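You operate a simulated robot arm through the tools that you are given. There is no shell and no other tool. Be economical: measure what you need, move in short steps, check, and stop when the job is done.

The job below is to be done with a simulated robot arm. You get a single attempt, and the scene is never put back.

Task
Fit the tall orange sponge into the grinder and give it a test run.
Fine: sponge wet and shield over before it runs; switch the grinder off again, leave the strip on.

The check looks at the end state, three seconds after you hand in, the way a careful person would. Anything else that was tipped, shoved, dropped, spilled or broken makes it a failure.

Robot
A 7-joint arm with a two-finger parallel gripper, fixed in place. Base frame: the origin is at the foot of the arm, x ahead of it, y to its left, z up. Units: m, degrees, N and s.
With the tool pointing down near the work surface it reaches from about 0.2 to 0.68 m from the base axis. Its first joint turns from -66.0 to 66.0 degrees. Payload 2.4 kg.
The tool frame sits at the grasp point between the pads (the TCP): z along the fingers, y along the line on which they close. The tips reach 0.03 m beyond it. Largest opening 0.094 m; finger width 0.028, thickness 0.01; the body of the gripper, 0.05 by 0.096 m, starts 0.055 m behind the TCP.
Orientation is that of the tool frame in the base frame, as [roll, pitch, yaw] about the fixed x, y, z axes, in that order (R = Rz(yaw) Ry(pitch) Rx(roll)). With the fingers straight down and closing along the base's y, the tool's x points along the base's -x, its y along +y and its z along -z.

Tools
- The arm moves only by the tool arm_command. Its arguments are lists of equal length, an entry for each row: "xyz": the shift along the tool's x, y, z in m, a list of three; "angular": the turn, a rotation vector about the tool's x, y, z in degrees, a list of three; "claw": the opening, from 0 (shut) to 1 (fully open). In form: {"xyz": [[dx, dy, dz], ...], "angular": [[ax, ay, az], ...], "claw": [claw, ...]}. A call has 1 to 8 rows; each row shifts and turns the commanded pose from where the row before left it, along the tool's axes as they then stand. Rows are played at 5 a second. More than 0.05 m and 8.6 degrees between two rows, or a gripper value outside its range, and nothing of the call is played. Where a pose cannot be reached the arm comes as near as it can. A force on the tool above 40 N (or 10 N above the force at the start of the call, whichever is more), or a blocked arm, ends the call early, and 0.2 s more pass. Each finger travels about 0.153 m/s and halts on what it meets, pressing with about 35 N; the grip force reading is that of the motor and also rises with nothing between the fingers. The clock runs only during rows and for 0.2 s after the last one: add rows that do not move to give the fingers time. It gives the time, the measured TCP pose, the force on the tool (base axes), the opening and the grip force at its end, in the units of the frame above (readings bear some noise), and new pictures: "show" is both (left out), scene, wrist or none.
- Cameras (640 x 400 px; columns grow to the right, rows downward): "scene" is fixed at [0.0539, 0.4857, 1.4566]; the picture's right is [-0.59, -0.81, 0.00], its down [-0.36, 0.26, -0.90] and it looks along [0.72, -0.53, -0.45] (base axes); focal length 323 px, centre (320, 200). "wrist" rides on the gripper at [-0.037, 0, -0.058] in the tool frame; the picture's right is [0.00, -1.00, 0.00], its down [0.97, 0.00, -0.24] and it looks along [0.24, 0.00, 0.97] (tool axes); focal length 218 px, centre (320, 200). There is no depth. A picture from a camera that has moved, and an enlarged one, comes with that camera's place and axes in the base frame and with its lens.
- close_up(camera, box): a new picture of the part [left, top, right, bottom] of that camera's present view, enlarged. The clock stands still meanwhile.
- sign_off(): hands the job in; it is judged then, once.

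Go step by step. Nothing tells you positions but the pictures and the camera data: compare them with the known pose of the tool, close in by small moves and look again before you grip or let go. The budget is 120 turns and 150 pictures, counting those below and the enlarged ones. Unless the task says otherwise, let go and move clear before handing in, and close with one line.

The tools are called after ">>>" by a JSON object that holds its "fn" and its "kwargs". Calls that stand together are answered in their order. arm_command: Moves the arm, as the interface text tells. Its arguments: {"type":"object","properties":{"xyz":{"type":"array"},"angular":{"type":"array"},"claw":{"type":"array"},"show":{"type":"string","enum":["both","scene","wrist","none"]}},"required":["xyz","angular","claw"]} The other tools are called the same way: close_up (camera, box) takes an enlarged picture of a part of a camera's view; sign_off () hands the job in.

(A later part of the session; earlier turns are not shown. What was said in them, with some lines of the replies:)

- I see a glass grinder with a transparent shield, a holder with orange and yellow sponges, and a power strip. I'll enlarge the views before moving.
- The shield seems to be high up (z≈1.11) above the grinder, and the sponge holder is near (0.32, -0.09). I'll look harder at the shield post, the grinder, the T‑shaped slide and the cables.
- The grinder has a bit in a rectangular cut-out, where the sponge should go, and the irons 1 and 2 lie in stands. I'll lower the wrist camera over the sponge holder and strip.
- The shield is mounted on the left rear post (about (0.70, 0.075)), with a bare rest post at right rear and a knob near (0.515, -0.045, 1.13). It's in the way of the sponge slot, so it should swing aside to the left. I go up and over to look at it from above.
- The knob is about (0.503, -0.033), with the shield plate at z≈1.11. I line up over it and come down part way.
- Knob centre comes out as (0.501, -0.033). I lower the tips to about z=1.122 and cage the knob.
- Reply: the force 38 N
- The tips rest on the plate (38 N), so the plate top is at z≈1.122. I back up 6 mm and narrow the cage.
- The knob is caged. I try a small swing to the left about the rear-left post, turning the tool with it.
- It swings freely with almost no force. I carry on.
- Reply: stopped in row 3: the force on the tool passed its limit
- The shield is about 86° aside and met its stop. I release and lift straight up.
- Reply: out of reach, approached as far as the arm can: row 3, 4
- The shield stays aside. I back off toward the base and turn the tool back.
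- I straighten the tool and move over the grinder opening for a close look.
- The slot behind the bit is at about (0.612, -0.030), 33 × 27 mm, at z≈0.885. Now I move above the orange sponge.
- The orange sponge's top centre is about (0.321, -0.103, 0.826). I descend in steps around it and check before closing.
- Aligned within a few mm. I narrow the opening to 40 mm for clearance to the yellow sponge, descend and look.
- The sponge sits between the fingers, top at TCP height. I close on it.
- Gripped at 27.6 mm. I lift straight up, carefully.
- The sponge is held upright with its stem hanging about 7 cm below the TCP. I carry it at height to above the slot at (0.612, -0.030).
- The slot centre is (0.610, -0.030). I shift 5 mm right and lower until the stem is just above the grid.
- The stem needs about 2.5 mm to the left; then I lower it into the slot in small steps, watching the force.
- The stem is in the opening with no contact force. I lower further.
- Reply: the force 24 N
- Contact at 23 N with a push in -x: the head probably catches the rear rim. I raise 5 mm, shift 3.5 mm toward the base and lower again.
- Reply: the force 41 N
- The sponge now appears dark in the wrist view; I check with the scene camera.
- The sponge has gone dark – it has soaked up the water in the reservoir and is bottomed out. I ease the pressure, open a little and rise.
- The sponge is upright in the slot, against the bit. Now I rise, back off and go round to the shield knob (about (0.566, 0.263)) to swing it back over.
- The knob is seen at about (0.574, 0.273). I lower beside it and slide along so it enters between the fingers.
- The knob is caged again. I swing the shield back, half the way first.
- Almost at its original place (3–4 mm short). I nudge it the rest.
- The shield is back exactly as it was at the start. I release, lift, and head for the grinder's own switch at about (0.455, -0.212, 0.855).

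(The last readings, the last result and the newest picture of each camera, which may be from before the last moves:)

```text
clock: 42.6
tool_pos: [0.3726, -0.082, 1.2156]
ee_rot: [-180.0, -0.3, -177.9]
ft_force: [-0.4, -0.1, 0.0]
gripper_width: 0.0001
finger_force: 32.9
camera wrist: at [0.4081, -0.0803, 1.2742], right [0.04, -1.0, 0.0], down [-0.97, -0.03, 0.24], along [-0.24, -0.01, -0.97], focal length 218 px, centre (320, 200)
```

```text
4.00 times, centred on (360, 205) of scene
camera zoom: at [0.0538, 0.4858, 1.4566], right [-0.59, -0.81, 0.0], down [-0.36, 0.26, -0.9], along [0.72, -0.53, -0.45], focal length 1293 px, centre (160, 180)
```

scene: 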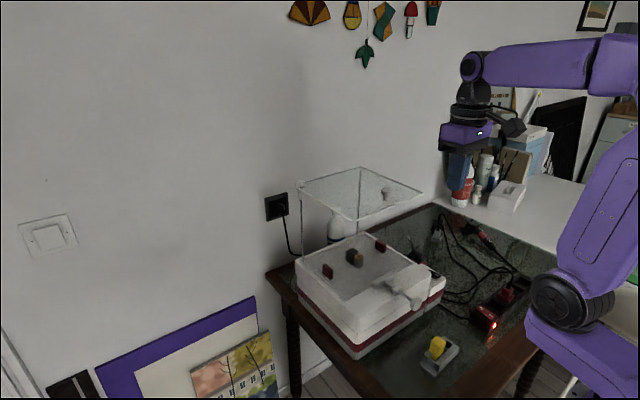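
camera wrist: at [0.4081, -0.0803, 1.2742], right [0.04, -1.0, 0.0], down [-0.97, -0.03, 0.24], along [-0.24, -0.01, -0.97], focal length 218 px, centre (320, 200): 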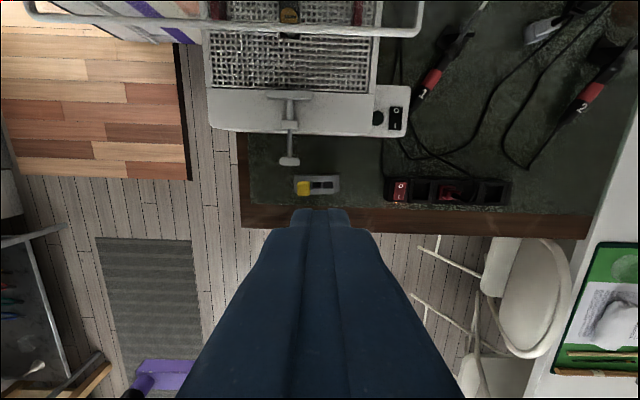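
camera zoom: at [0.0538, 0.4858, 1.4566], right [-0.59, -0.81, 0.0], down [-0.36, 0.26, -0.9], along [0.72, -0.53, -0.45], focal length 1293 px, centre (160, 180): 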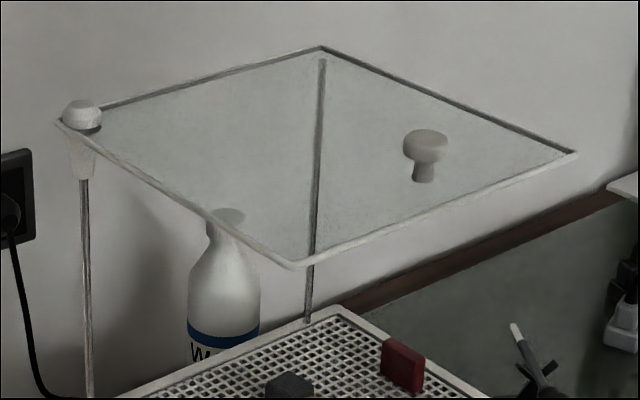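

>>> {"fn": "arm_command", "kwargs": {"xyz": [[0.005, -0.043, 0.02], [0, -0.043, 0.02], [0, -0.044, 0.02], [0, 0, 0.045], [0, 0, 0.045], [0, 0, 0], [0, 0, 0], [0, 0, 0]], "angular": [[0, 0, 2], [0, 0, 0], [0, 0, 0], [0, 0, 0], [0, 0, 0], [0, -7, 0], [0, -7, 0], [0, -6, 0]], "claw": [0, 0, 0, 0, 0, 0, 0, 0]}}

>>> {"fn": "close_up", "kwargs": {"camera": "wrist", "box": [240, 100, 400, 240]}}

```text
clock: 44.4
tool_pos: [0.3645, -0.211, 1.0674]
ee_rot: [-179.9, 20.1, -180.0]
ft_force: [0.3, -0.8, -0.2]
gripper_width: 0.0001
finger_force: 33.0
camera wrist: at [0.3787, -0.2106, 1.1335], right [0.0, -1.0, 0.0], down [-0.99, 0.0, -0.11], along [0.11, 0.0, -0.99], focal length 218 px, centre (320, 200)
```

scene: 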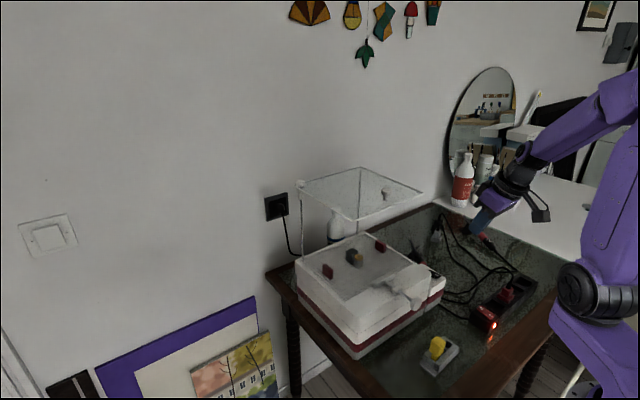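
wrist: 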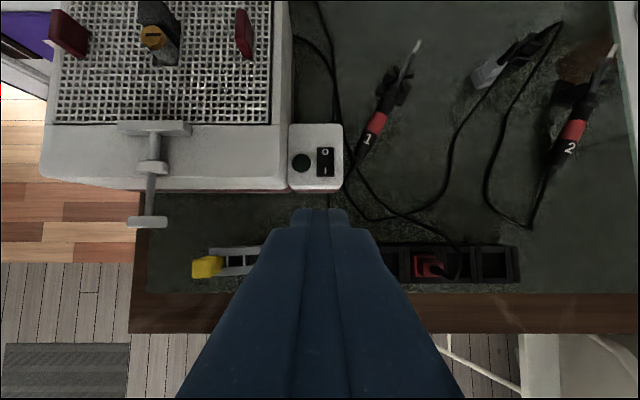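

```text
2.86 times, centred on (320, 170) of wrist
camera zoom: at [0.3787, -0.2106, 1.1335], right [0.0, -1.0, 0.0], down [-0.99, 0.0, -0.11], along [0.11, 0.0, -0.99], focal length 624 px, centre (320, 286)
```

zoom: 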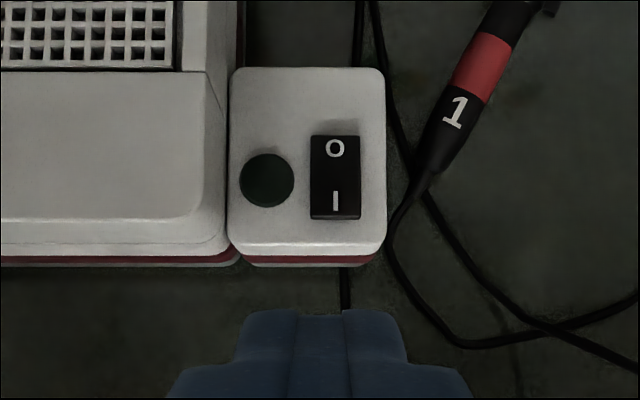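

The green lamp and the rocker are clear: rocker spans x 0.440–0.478 at y≈-0.2175, "I" at its near end. I move the closed, tilted fingers to hover above "I".

>>> {"fn": "arm_command", "kwargs": {"xyz": [[-0.0039, -0.0016, 0.0424], [-0.0039, -0.0016, 0.0424], [-0.0039, -0.0016, 0.0424], [-0.0039, -0.0016, 0.0424], [0, 0, 0]], "angular": [[0, 0, 0], [0, 0, 0], [0, 0, 0], [0, 0, 0], [0, 0, 0]], "claw": [0, 0, 0, 0, 0]}}

>>> {"fn": "close_up", "kwargs": {"camera": "wrist", "box": [240, 130, 400, 250]}}

>>> {"fn": "close_up", "kwargs": {"camera": "scene", "box": [400, 230, 480, 300]}}

```text
clock: 45.6
tool_pos: [0.4375, -0.2147, 0.9148]
ee_rot: [-180.0, 19.8, -180.0]
ft_force: [0.1, -0.4, 0.1]
gripper_width: 0.0
finger_force: 32.6
camera wrist: at [0.4507, -0.2154, 0.981], right [0.0, -1.0, 0.0], down [-0.99, 0.0, -0.1], along [0.1, 0.0, -0.99], focal length 218 px, centre (320, 200)
```

scene: 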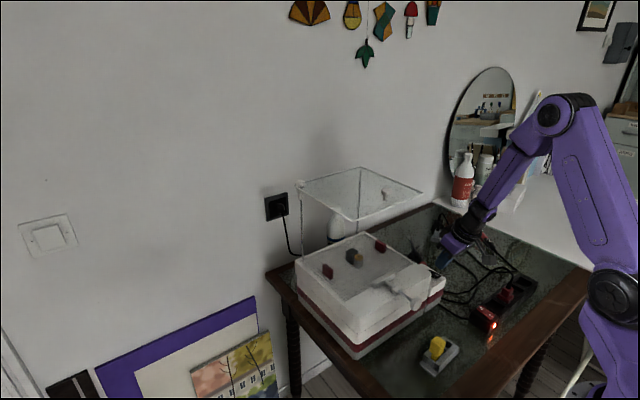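
wrist: 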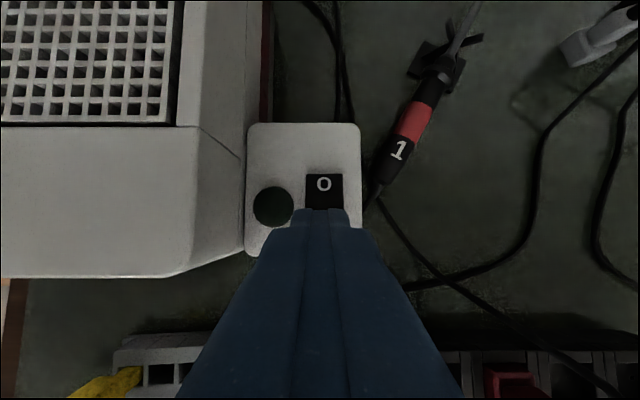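

```text
3.33 times, centred on (320, 190) of wrist
camera zoom: at [0.4507, -0.2154, 0.981], right [0.0, -1.0, 0.0], down [-0.99, 0.0, -0.1], along [0.1, 0.0, -0.99], focal length 728 px, centre (320, 233)
```

zoom: 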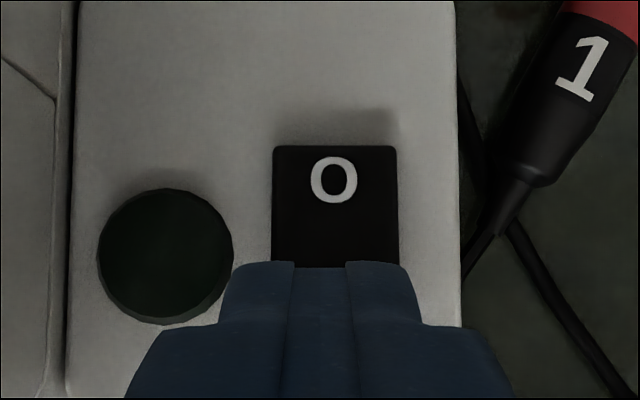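

```text
5.71 times, centred on (440, 265) of scene
camera zoom: at [0.0539, 0.4857, 1.4566], right [-0.59, -0.81, 0.0], down [-0.36, 0.26, -0.9], along [0.72, -0.53, -0.45], focal length 1847 px, centre (-366, -171)
```

zoom: 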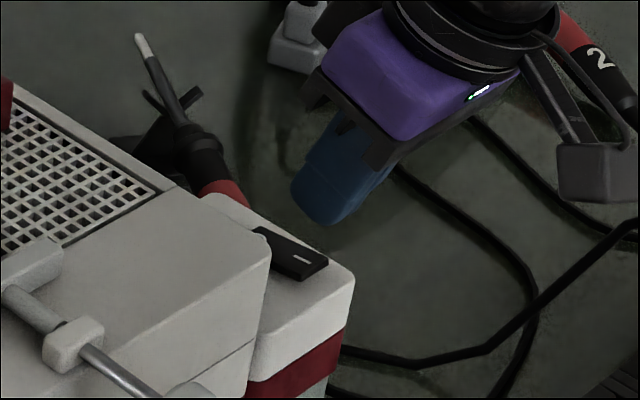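

Tip is over the "I" end. I shift 3 mm and press down gently in small steps.

>>> {"fn": "arm_command", "kwargs": {"xyz": [[0.0051, -0.003, 0.0141], [0.0027, 0, 0.0075], [0.002, 0, 0.0056], [0, 0, 0]], "angular": [[0, 0, 0], [0, 0, 0], [0, 0, 0], [0, 0, 0]], "claw": [0, 0, 0, 0], "show": "wrist"}}

>>> {"fn": "close_up", "kwargs": {"camera": "scene", "box": [400, 240, 480, 310]}}

```text
clock: 46.6
tool_pos: [0.4371, -0.2178, 0.8836]
ee_rot: [-180.0, 19.9, -179.9]
ft_force: [0.6, -0.4, 0.4]
gripper_width: 0.0002
finger_force: 33.4
camera wrist: at [0.4516, -0.2183, 0.9504], right [0.0, -1.0, 0.0], down [-0.99, 0.0, -0.1], along [0.1, 0.0, -0.99], focal length 218 px, centre (320, 200)
```

wrist: 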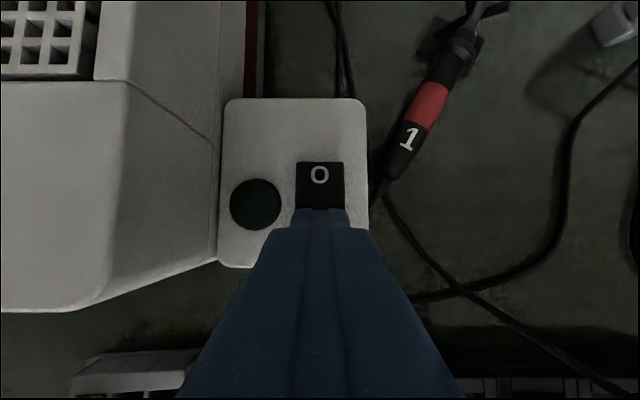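

```text
5.71 times, centred on (440, 275) of scene
camera zoom: at [0.0539, 0.4857, 1.4566], right [-0.59, -0.81, 0.0], down [-0.36, 0.26, -0.9], along [0.72, -0.53, -0.45], focal length 1847 px, centre (-366, -229)
```

zoom: 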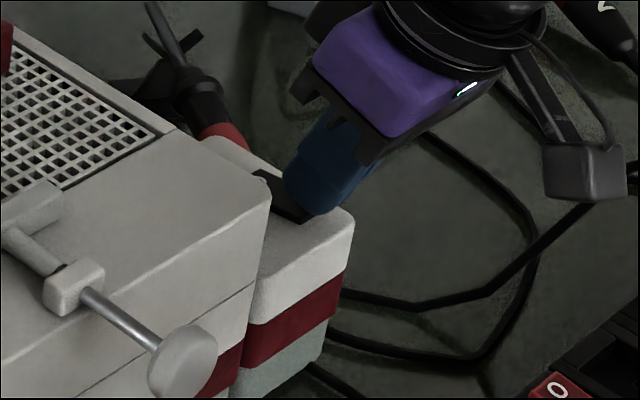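

>>> {"fn": "arm_command", "kwargs": {"xyz": [[0.001, 0, 0.0028], [0.001, 0, 0.0028], [0.001, 0, 0.0028], [0, 0, 0]], "angular": [[0, 0, 0], [0, 0, 0], [0, 0, 0], [0, 0, 0]], "claw": [0, 0, 0, 0], "show": "wrist"}}

```text
clock: 47.7
tool_pos: [0.4361, -0.2188, 0.8753]
ee_rot: [180.0, 20.1, -179.9]
ft_force: [-9.9, 3.6, 16.2]
gripper_width: 0.0
finger_force: 32.6
stopped in row 4: the force on the tool passed its limit (the readings are from after the stop); the commanded pose is now the measured one
camera wrist: at [0.4508, -0.2184, 0.9421], right [0.0, -1.0, 0.0], down [-0.99, 0.0, -0.11], along [0.11, 0.0, -0.99], focal length 218 px, centre (320, 200)
```

wrist: 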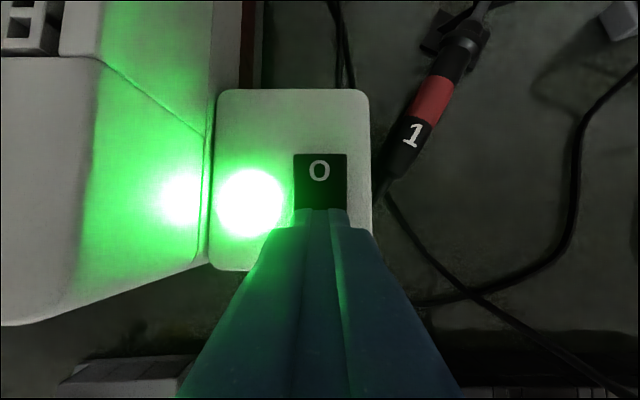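

The green lamp is on: the grinder is running with the sponge in and the shield over. I lift off and let it run a moment while looking.

>>> {"fn": "arm_command", "kwargs": {"xyz": [[-0.003, 0, -0.0085], [-0.007, 0, -0.019], [-0.007, 0, -0.019], [0, 0, 0], [0, 0, 0], [0, 0, 0]], "angular": [[0, 0, 0], [0, 0, 0], [0, 0, 0], [0, 0, 0], [0, 0, 0], [0, 0, 0]], "claw": [0, 0, 0, 0, 0, 0]}}

>>> {"fn": "close_up", "kwargs": {"camera": "scene", "box": [316, 210, 396, 280]}}

>>> {"fn": "close_up", "kwargs": {"camera": "wrist", "box": [240, 130, 400, 250]}}

```text
clock: 49.1
tool_pos: [0.4381, -0.2202, 0.9248]
ee_rot: [180.0, 20.0, -179.9]
ft_force: [0.3, 0.3, -1.2]
gripper_width: 0.0
finger_force: 32.9
camera wrist: at [0.4518, -0.2211, 0.9918], right [0.0, -1.0, 0.0], down [-0.99, 0.0, -0.11], along [0.11, 0.0, -0.99], focal length 218 px, centre (320, 200)
```

scene: 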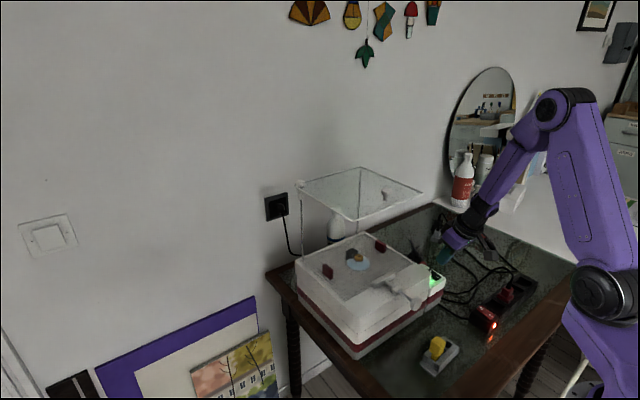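
wrist: 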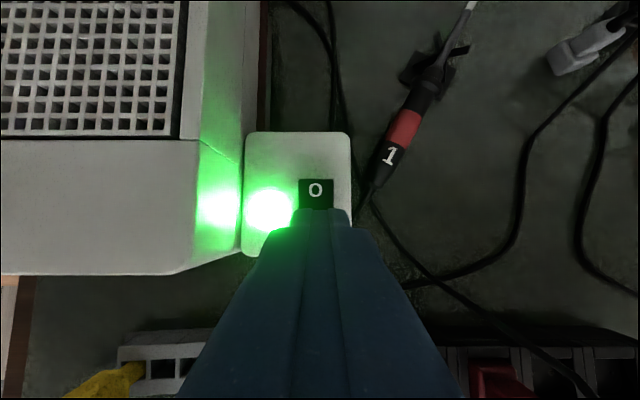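

```text
5.71 times, centred on (356, 245) of scene
camera zoom: at [0.0539, 0.4857, 1.4566], right [-0.59, -0.81, 0.0], down [-0.36, 0.26, -0.9], along [0.72, -0.53, -0.45], focal length 1847 px, centre (114, -57)
```

zoom: 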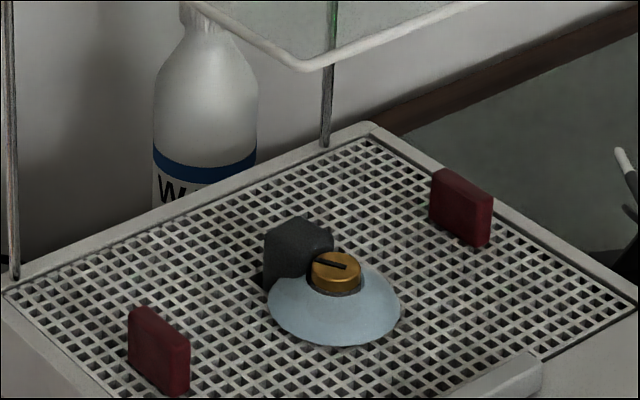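

```text
3.33 times, centred on (320, 190) of wrist
camera zoom: at [0.4518, -0.2211, 0.9918], right [0.0, -1.0, 0.0], down [-0.99, 0.0, -0.11], along [0.11, 0.0, -0.99], focal length 728 px, centre (320, 233)
```

zoom: 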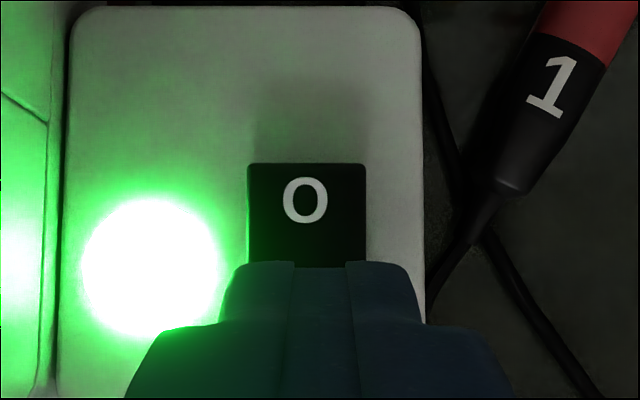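

The bit is spinning and carries water from the wet sponge, so the test run works. I let it run a bit longer and shift over the "O" end.

>>> {"fn": "arm_command", "kwargs": {"xyz": [[0, 0, 0], [0, 0, 0], [0, 0, 0], [-0.023, 0.0015, 0.0084], [0.0068, 0, 0.0188], [0.0041, 0, 0.0113], [0, 0, 0]], "angular": [[0, 0, 0], [0, 0, 0], [0, 0, 0], [0, 0, 0], [0, 0, 0], [0, 0, 0], [0, 0, 0]], "claw": [0, 0, 0, 0, 0, 0, 0]}}

>>> {"fn": "close_up", "kwargs": {"camera": "scene", "box": [400, 240, 480, 310]}}

```text
clock: 50.7
tool_pos: [0.4618, -0.2183, 0.8929]
ee_rot: [180.0, 20.1, -179.7]
ft_force: [-0.2, -0.9, 0.0]
gripper_width: 0.0
finger_force: 32.9
camera wrist: at [0.4762, -0.2181, 0.9592], right [0.0, -1.0, 0.0], down [-0.99, 0.0, -0.11], along [0.11, 0.0, -0.99], focal length 218 px, centre (320, 200)
```

scene: 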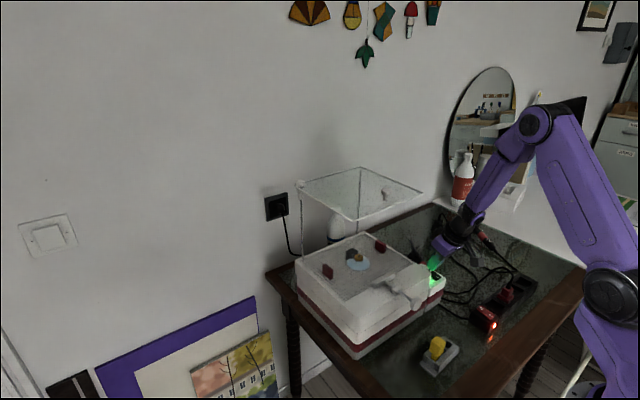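
wrist: 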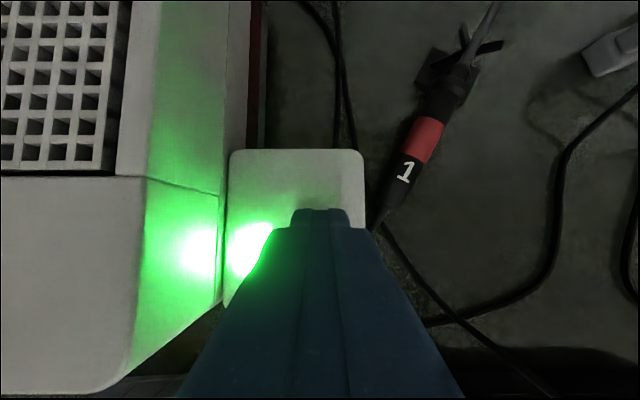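

```text
5.71 times, centred on (440, 275) of scene
camera zoom: at [0.0539, 0.4857, 1.4566], right [-0.59, -0.81, 0.0], down [-0.36, 0.26, -0.9], along [0.72, -0.53, -0.45], focal length 1847 px, centre (-366, -229)
```

zoom: 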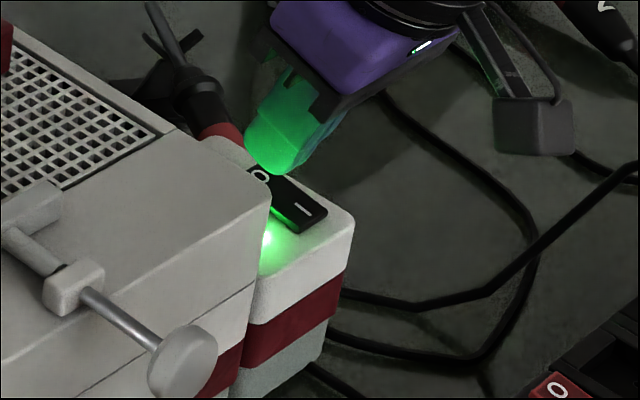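

The tip is over "O". I press down in small steps until the lamp goes out.

>>> {"fn": "arm_command", "kwargs": {"xyz": [[0.001, 0, 0.0028], [0.001, 0, 0.0028], [0.001, 0, 0.0028], [0.001, 0, 0.0028], [0, 0, 0]], "angular": [[0, 0, 0], [0, 0, 0], [0, 0, 0], [0, 0, 0], [0, 0, 0]], "claw": [0, 0, 0, 0, 0], "show": "wrist"}}

```text
clock: 51.9
tool_pos: [0.463, -0.2159, 0.8815]
ee_rot: [180.0, 20.3, -180.0]
ft_force: [-5.2, 2.2, 15.8]
gripper_width: 0.0001
finger_force: 33.3
camera wrist: at [0.4761, -0.2158, 0.9473], right [0.0, -1.0, 0.0], down [-0.99, 0.0, -0.11], along [0.11, 0.0, -0.99], focal length 218 px, centre (320, 200)
```

wrist: 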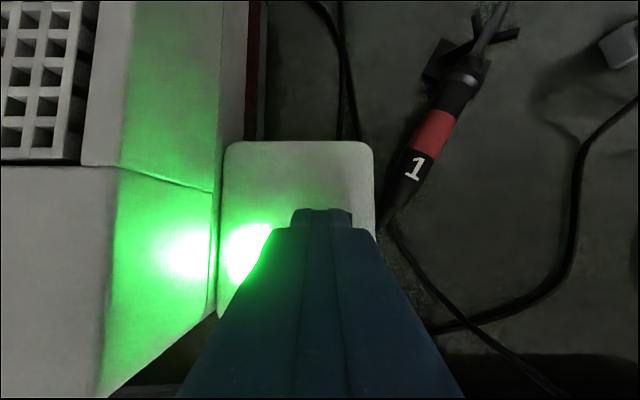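

>>> {"fn": "arm_command", "kwargs": {"xyz": [[0.0007, 0, 0.0019], [0.0007, 0, 0.0019], [0.0007, 0, 0.0019], [0, 0, 0]], "angular": [[0, 0, 0], [0, 0, 0], [0, 0, 0], [0, 0, 0]], "claw": [0, 0, 0, 0], "show": "wrist"}}

```text
clock: 52.3
tool_pos: [0.4627, -0.2164, 0.8809]
ee_rot: [180.0, 20.5, 179.9]
ft_force: [-7.2, 2.1, 12.6]
gripper_width: 0.0
finger_force: 33.1
stopped in row 2: the force on the tool passed its limit (the readings are from after the stop); the commanded pose is now the measured one
camera wrist: at [0.476, -0.2159, 0.9474], right [0.0, -1.0, 0.0], down [-0.99, 0.0, -0.11], along [0.11, 0.0, -0.99], focal length 218 px, centre (320, 200)
```

wrist: 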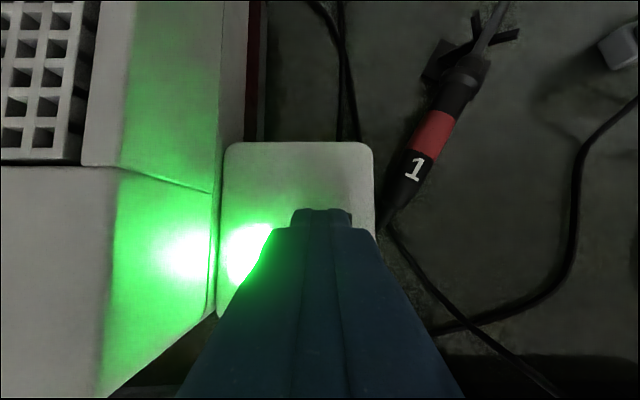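

The contact is too near the rocker's pivot (the tilted round tip touches further back). I lift, move 7 mm further forward and press again.

>>> {"fn": "arm_command", "kwargs": {"xyz": [[-0.0034, 0, -0.0094], [-0.0066, -0.002, 0.0024], [0.0024, 0, 0.0066], [0.001, 0, 0.0028], [0.001, 0, 0.0028], [0, 0, 0]], "angular": [[0, 0, 0], [0, 0, 0], [0, 0, 0], [0, 0, 0], [0, 0, 0], [0, 0, 0]], "claw": [0, 0, 0, 0, 0, 0], "show": "wrist"}}

```text
clock: 53.9
tool_pos: [0.4723, -0.2178, 0.88]
ee_rot: [-179.9, 20.6, -180.0]
ft_force: [-0.5, -0.2, 1.9]
gripper_width: 0.0002
finger_force: 33.0
stopped in row 6: the force on the tool passed its limit (the readings are from after the stop); the commanded pose is now the measured one
camera wrist: at [0.4852, -0.2182, 0.9467], right [0.0, -1.0, 0.0], down [-0.99, 0.0, -0.12], along [0.12, 0.0, -0.99], focal length 218 px, centre (320, 200)
```

wrist: 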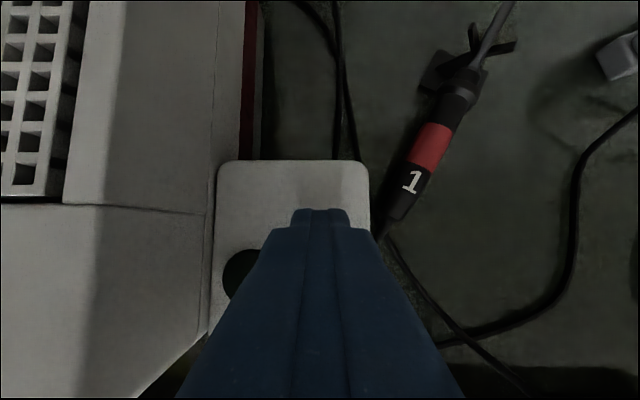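

The lamp is out: the grinder is off. I lift away and move clear, then inspect everything.

>>> {"fn": "arm_command", "kwargs": {"xyz": [[-0.0034, 0, -0.0094], [-0.0068, 0, -0.019], [0, 0, -0.045], [0, 0, -0.045], [0, 0, -0.045], [0, 0, -0.045], [0, 0, 0], [0, 0, 0]], "angular": [[0, 0, 0], [0, 0, 0], [0, 0, 0], [0, 0, 0], [0, 0, 0], [0, 0, 0], [0, 0, 0], [0, 0, 0]], "claw": [0, 0, 0, 0, 0, 0.3, 0.3, 0.3]}}

>>> {"fn": "close_up", "kwargs": {"camera": "scene", "box": [290, 220, 530, 380]}}

>>> {"fn": "close_up", "kwargs": {"camera": "scene", "box": [316, 210, 396, 280]}}

>>> {"fn": "close_up", "kwargs": {"camera": "wrist", "box": [240, 60, 400, 200]}}

```text
clock: 55.7
tool_pos: [0.4078, -0.2177, 1.0801]
ee_rot: [-179.8, 20.6, -180.0]
ft_force: [-0.9, -0.3, -0.4]
gripper_width: 0.0283
finger_force: 0.0
camera wrist: at [0.4205, -0.2175, 1.1466], right [0.0, -1.0, 0.0], down [-0.99, 0.0, -0.12], along [0.12, 0.0, -0.99], focal length 218 px, centre (320, 200)
```

scene: 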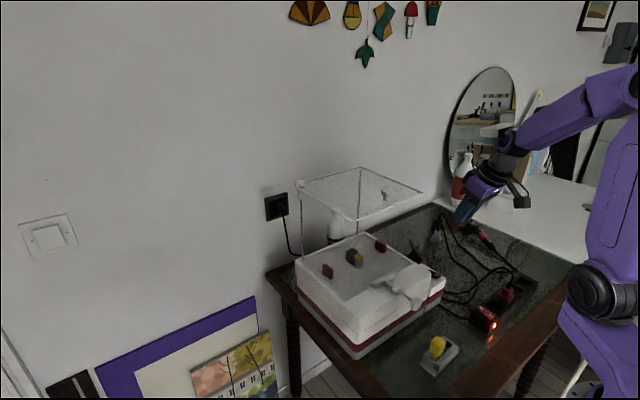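
wrist: 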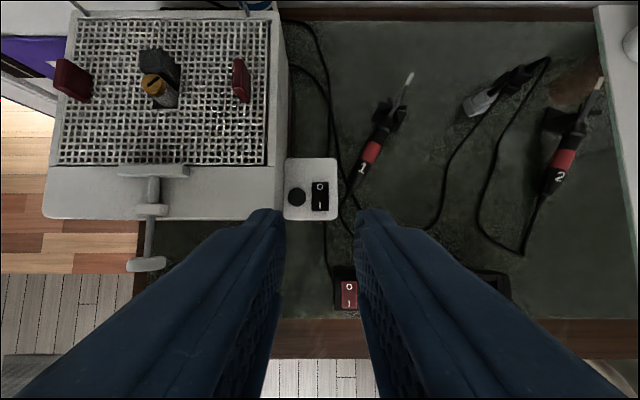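

```text
2.50 times, centred on (410, 300) of scene
camera zoom: at [0.0539, 0.4857, 1.4566], right [-0.59, -0.81, 0.0], down [-0.36, 0.26, -0.9], along [0.72, -0.53, -0.45], focal length 808 px, centre (95, -50)
```

zoom: 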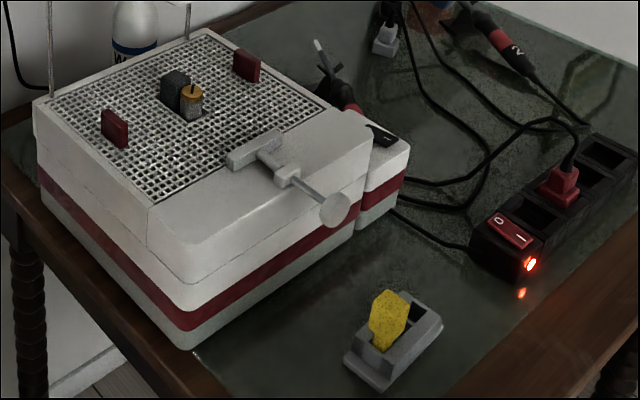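

```text
5.71 times, centred on (356, 245) of scene
camera zoom: at [0.0539, 0.4857, 1.4566], right [-0.59, -0.81, 0.0], down [-0.36, 0.26, -0.9], along [0.72, -0.53, -0.45], focal length 1847 px, centre (114, -57)
```

zoom: 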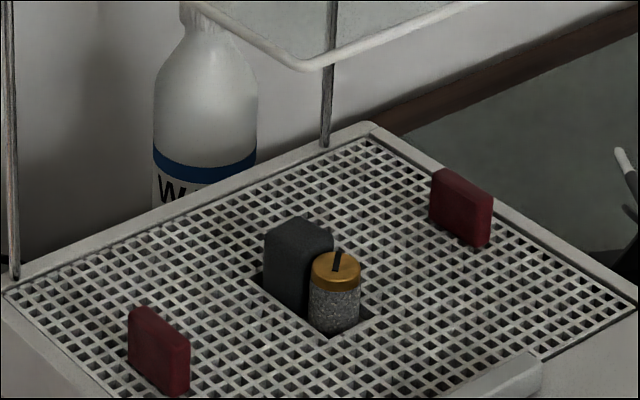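

```text
2.86 times, centred on (320, 130) of wrist
camera zoom: at [0.4205, -0.2175, 1.1466], right [0.0, -1.0, 0.0], down [-0.99, 0.0, -0.12], along [0.12, 0.0, -0.99], focal length 624 px, centre (320, 400)
```

zoom: 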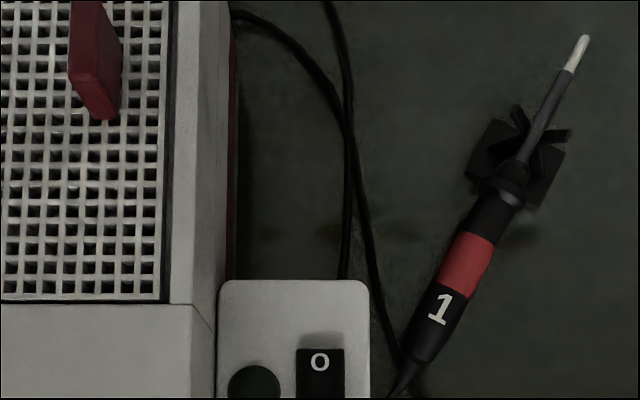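

The grinder is off, the bit has stopped, the wet sponge is seated, the shield is over, the strip light is still on, and nothing else has moved. The arm is clear, so I hand in.

>>> {"fn": "sign_off", "kwargs": {}}

```text
The job is handed in.
```

The orange sponge is fitted and wet. The grinder ran with the shield over it and is switched off again, and the power strip is still on.
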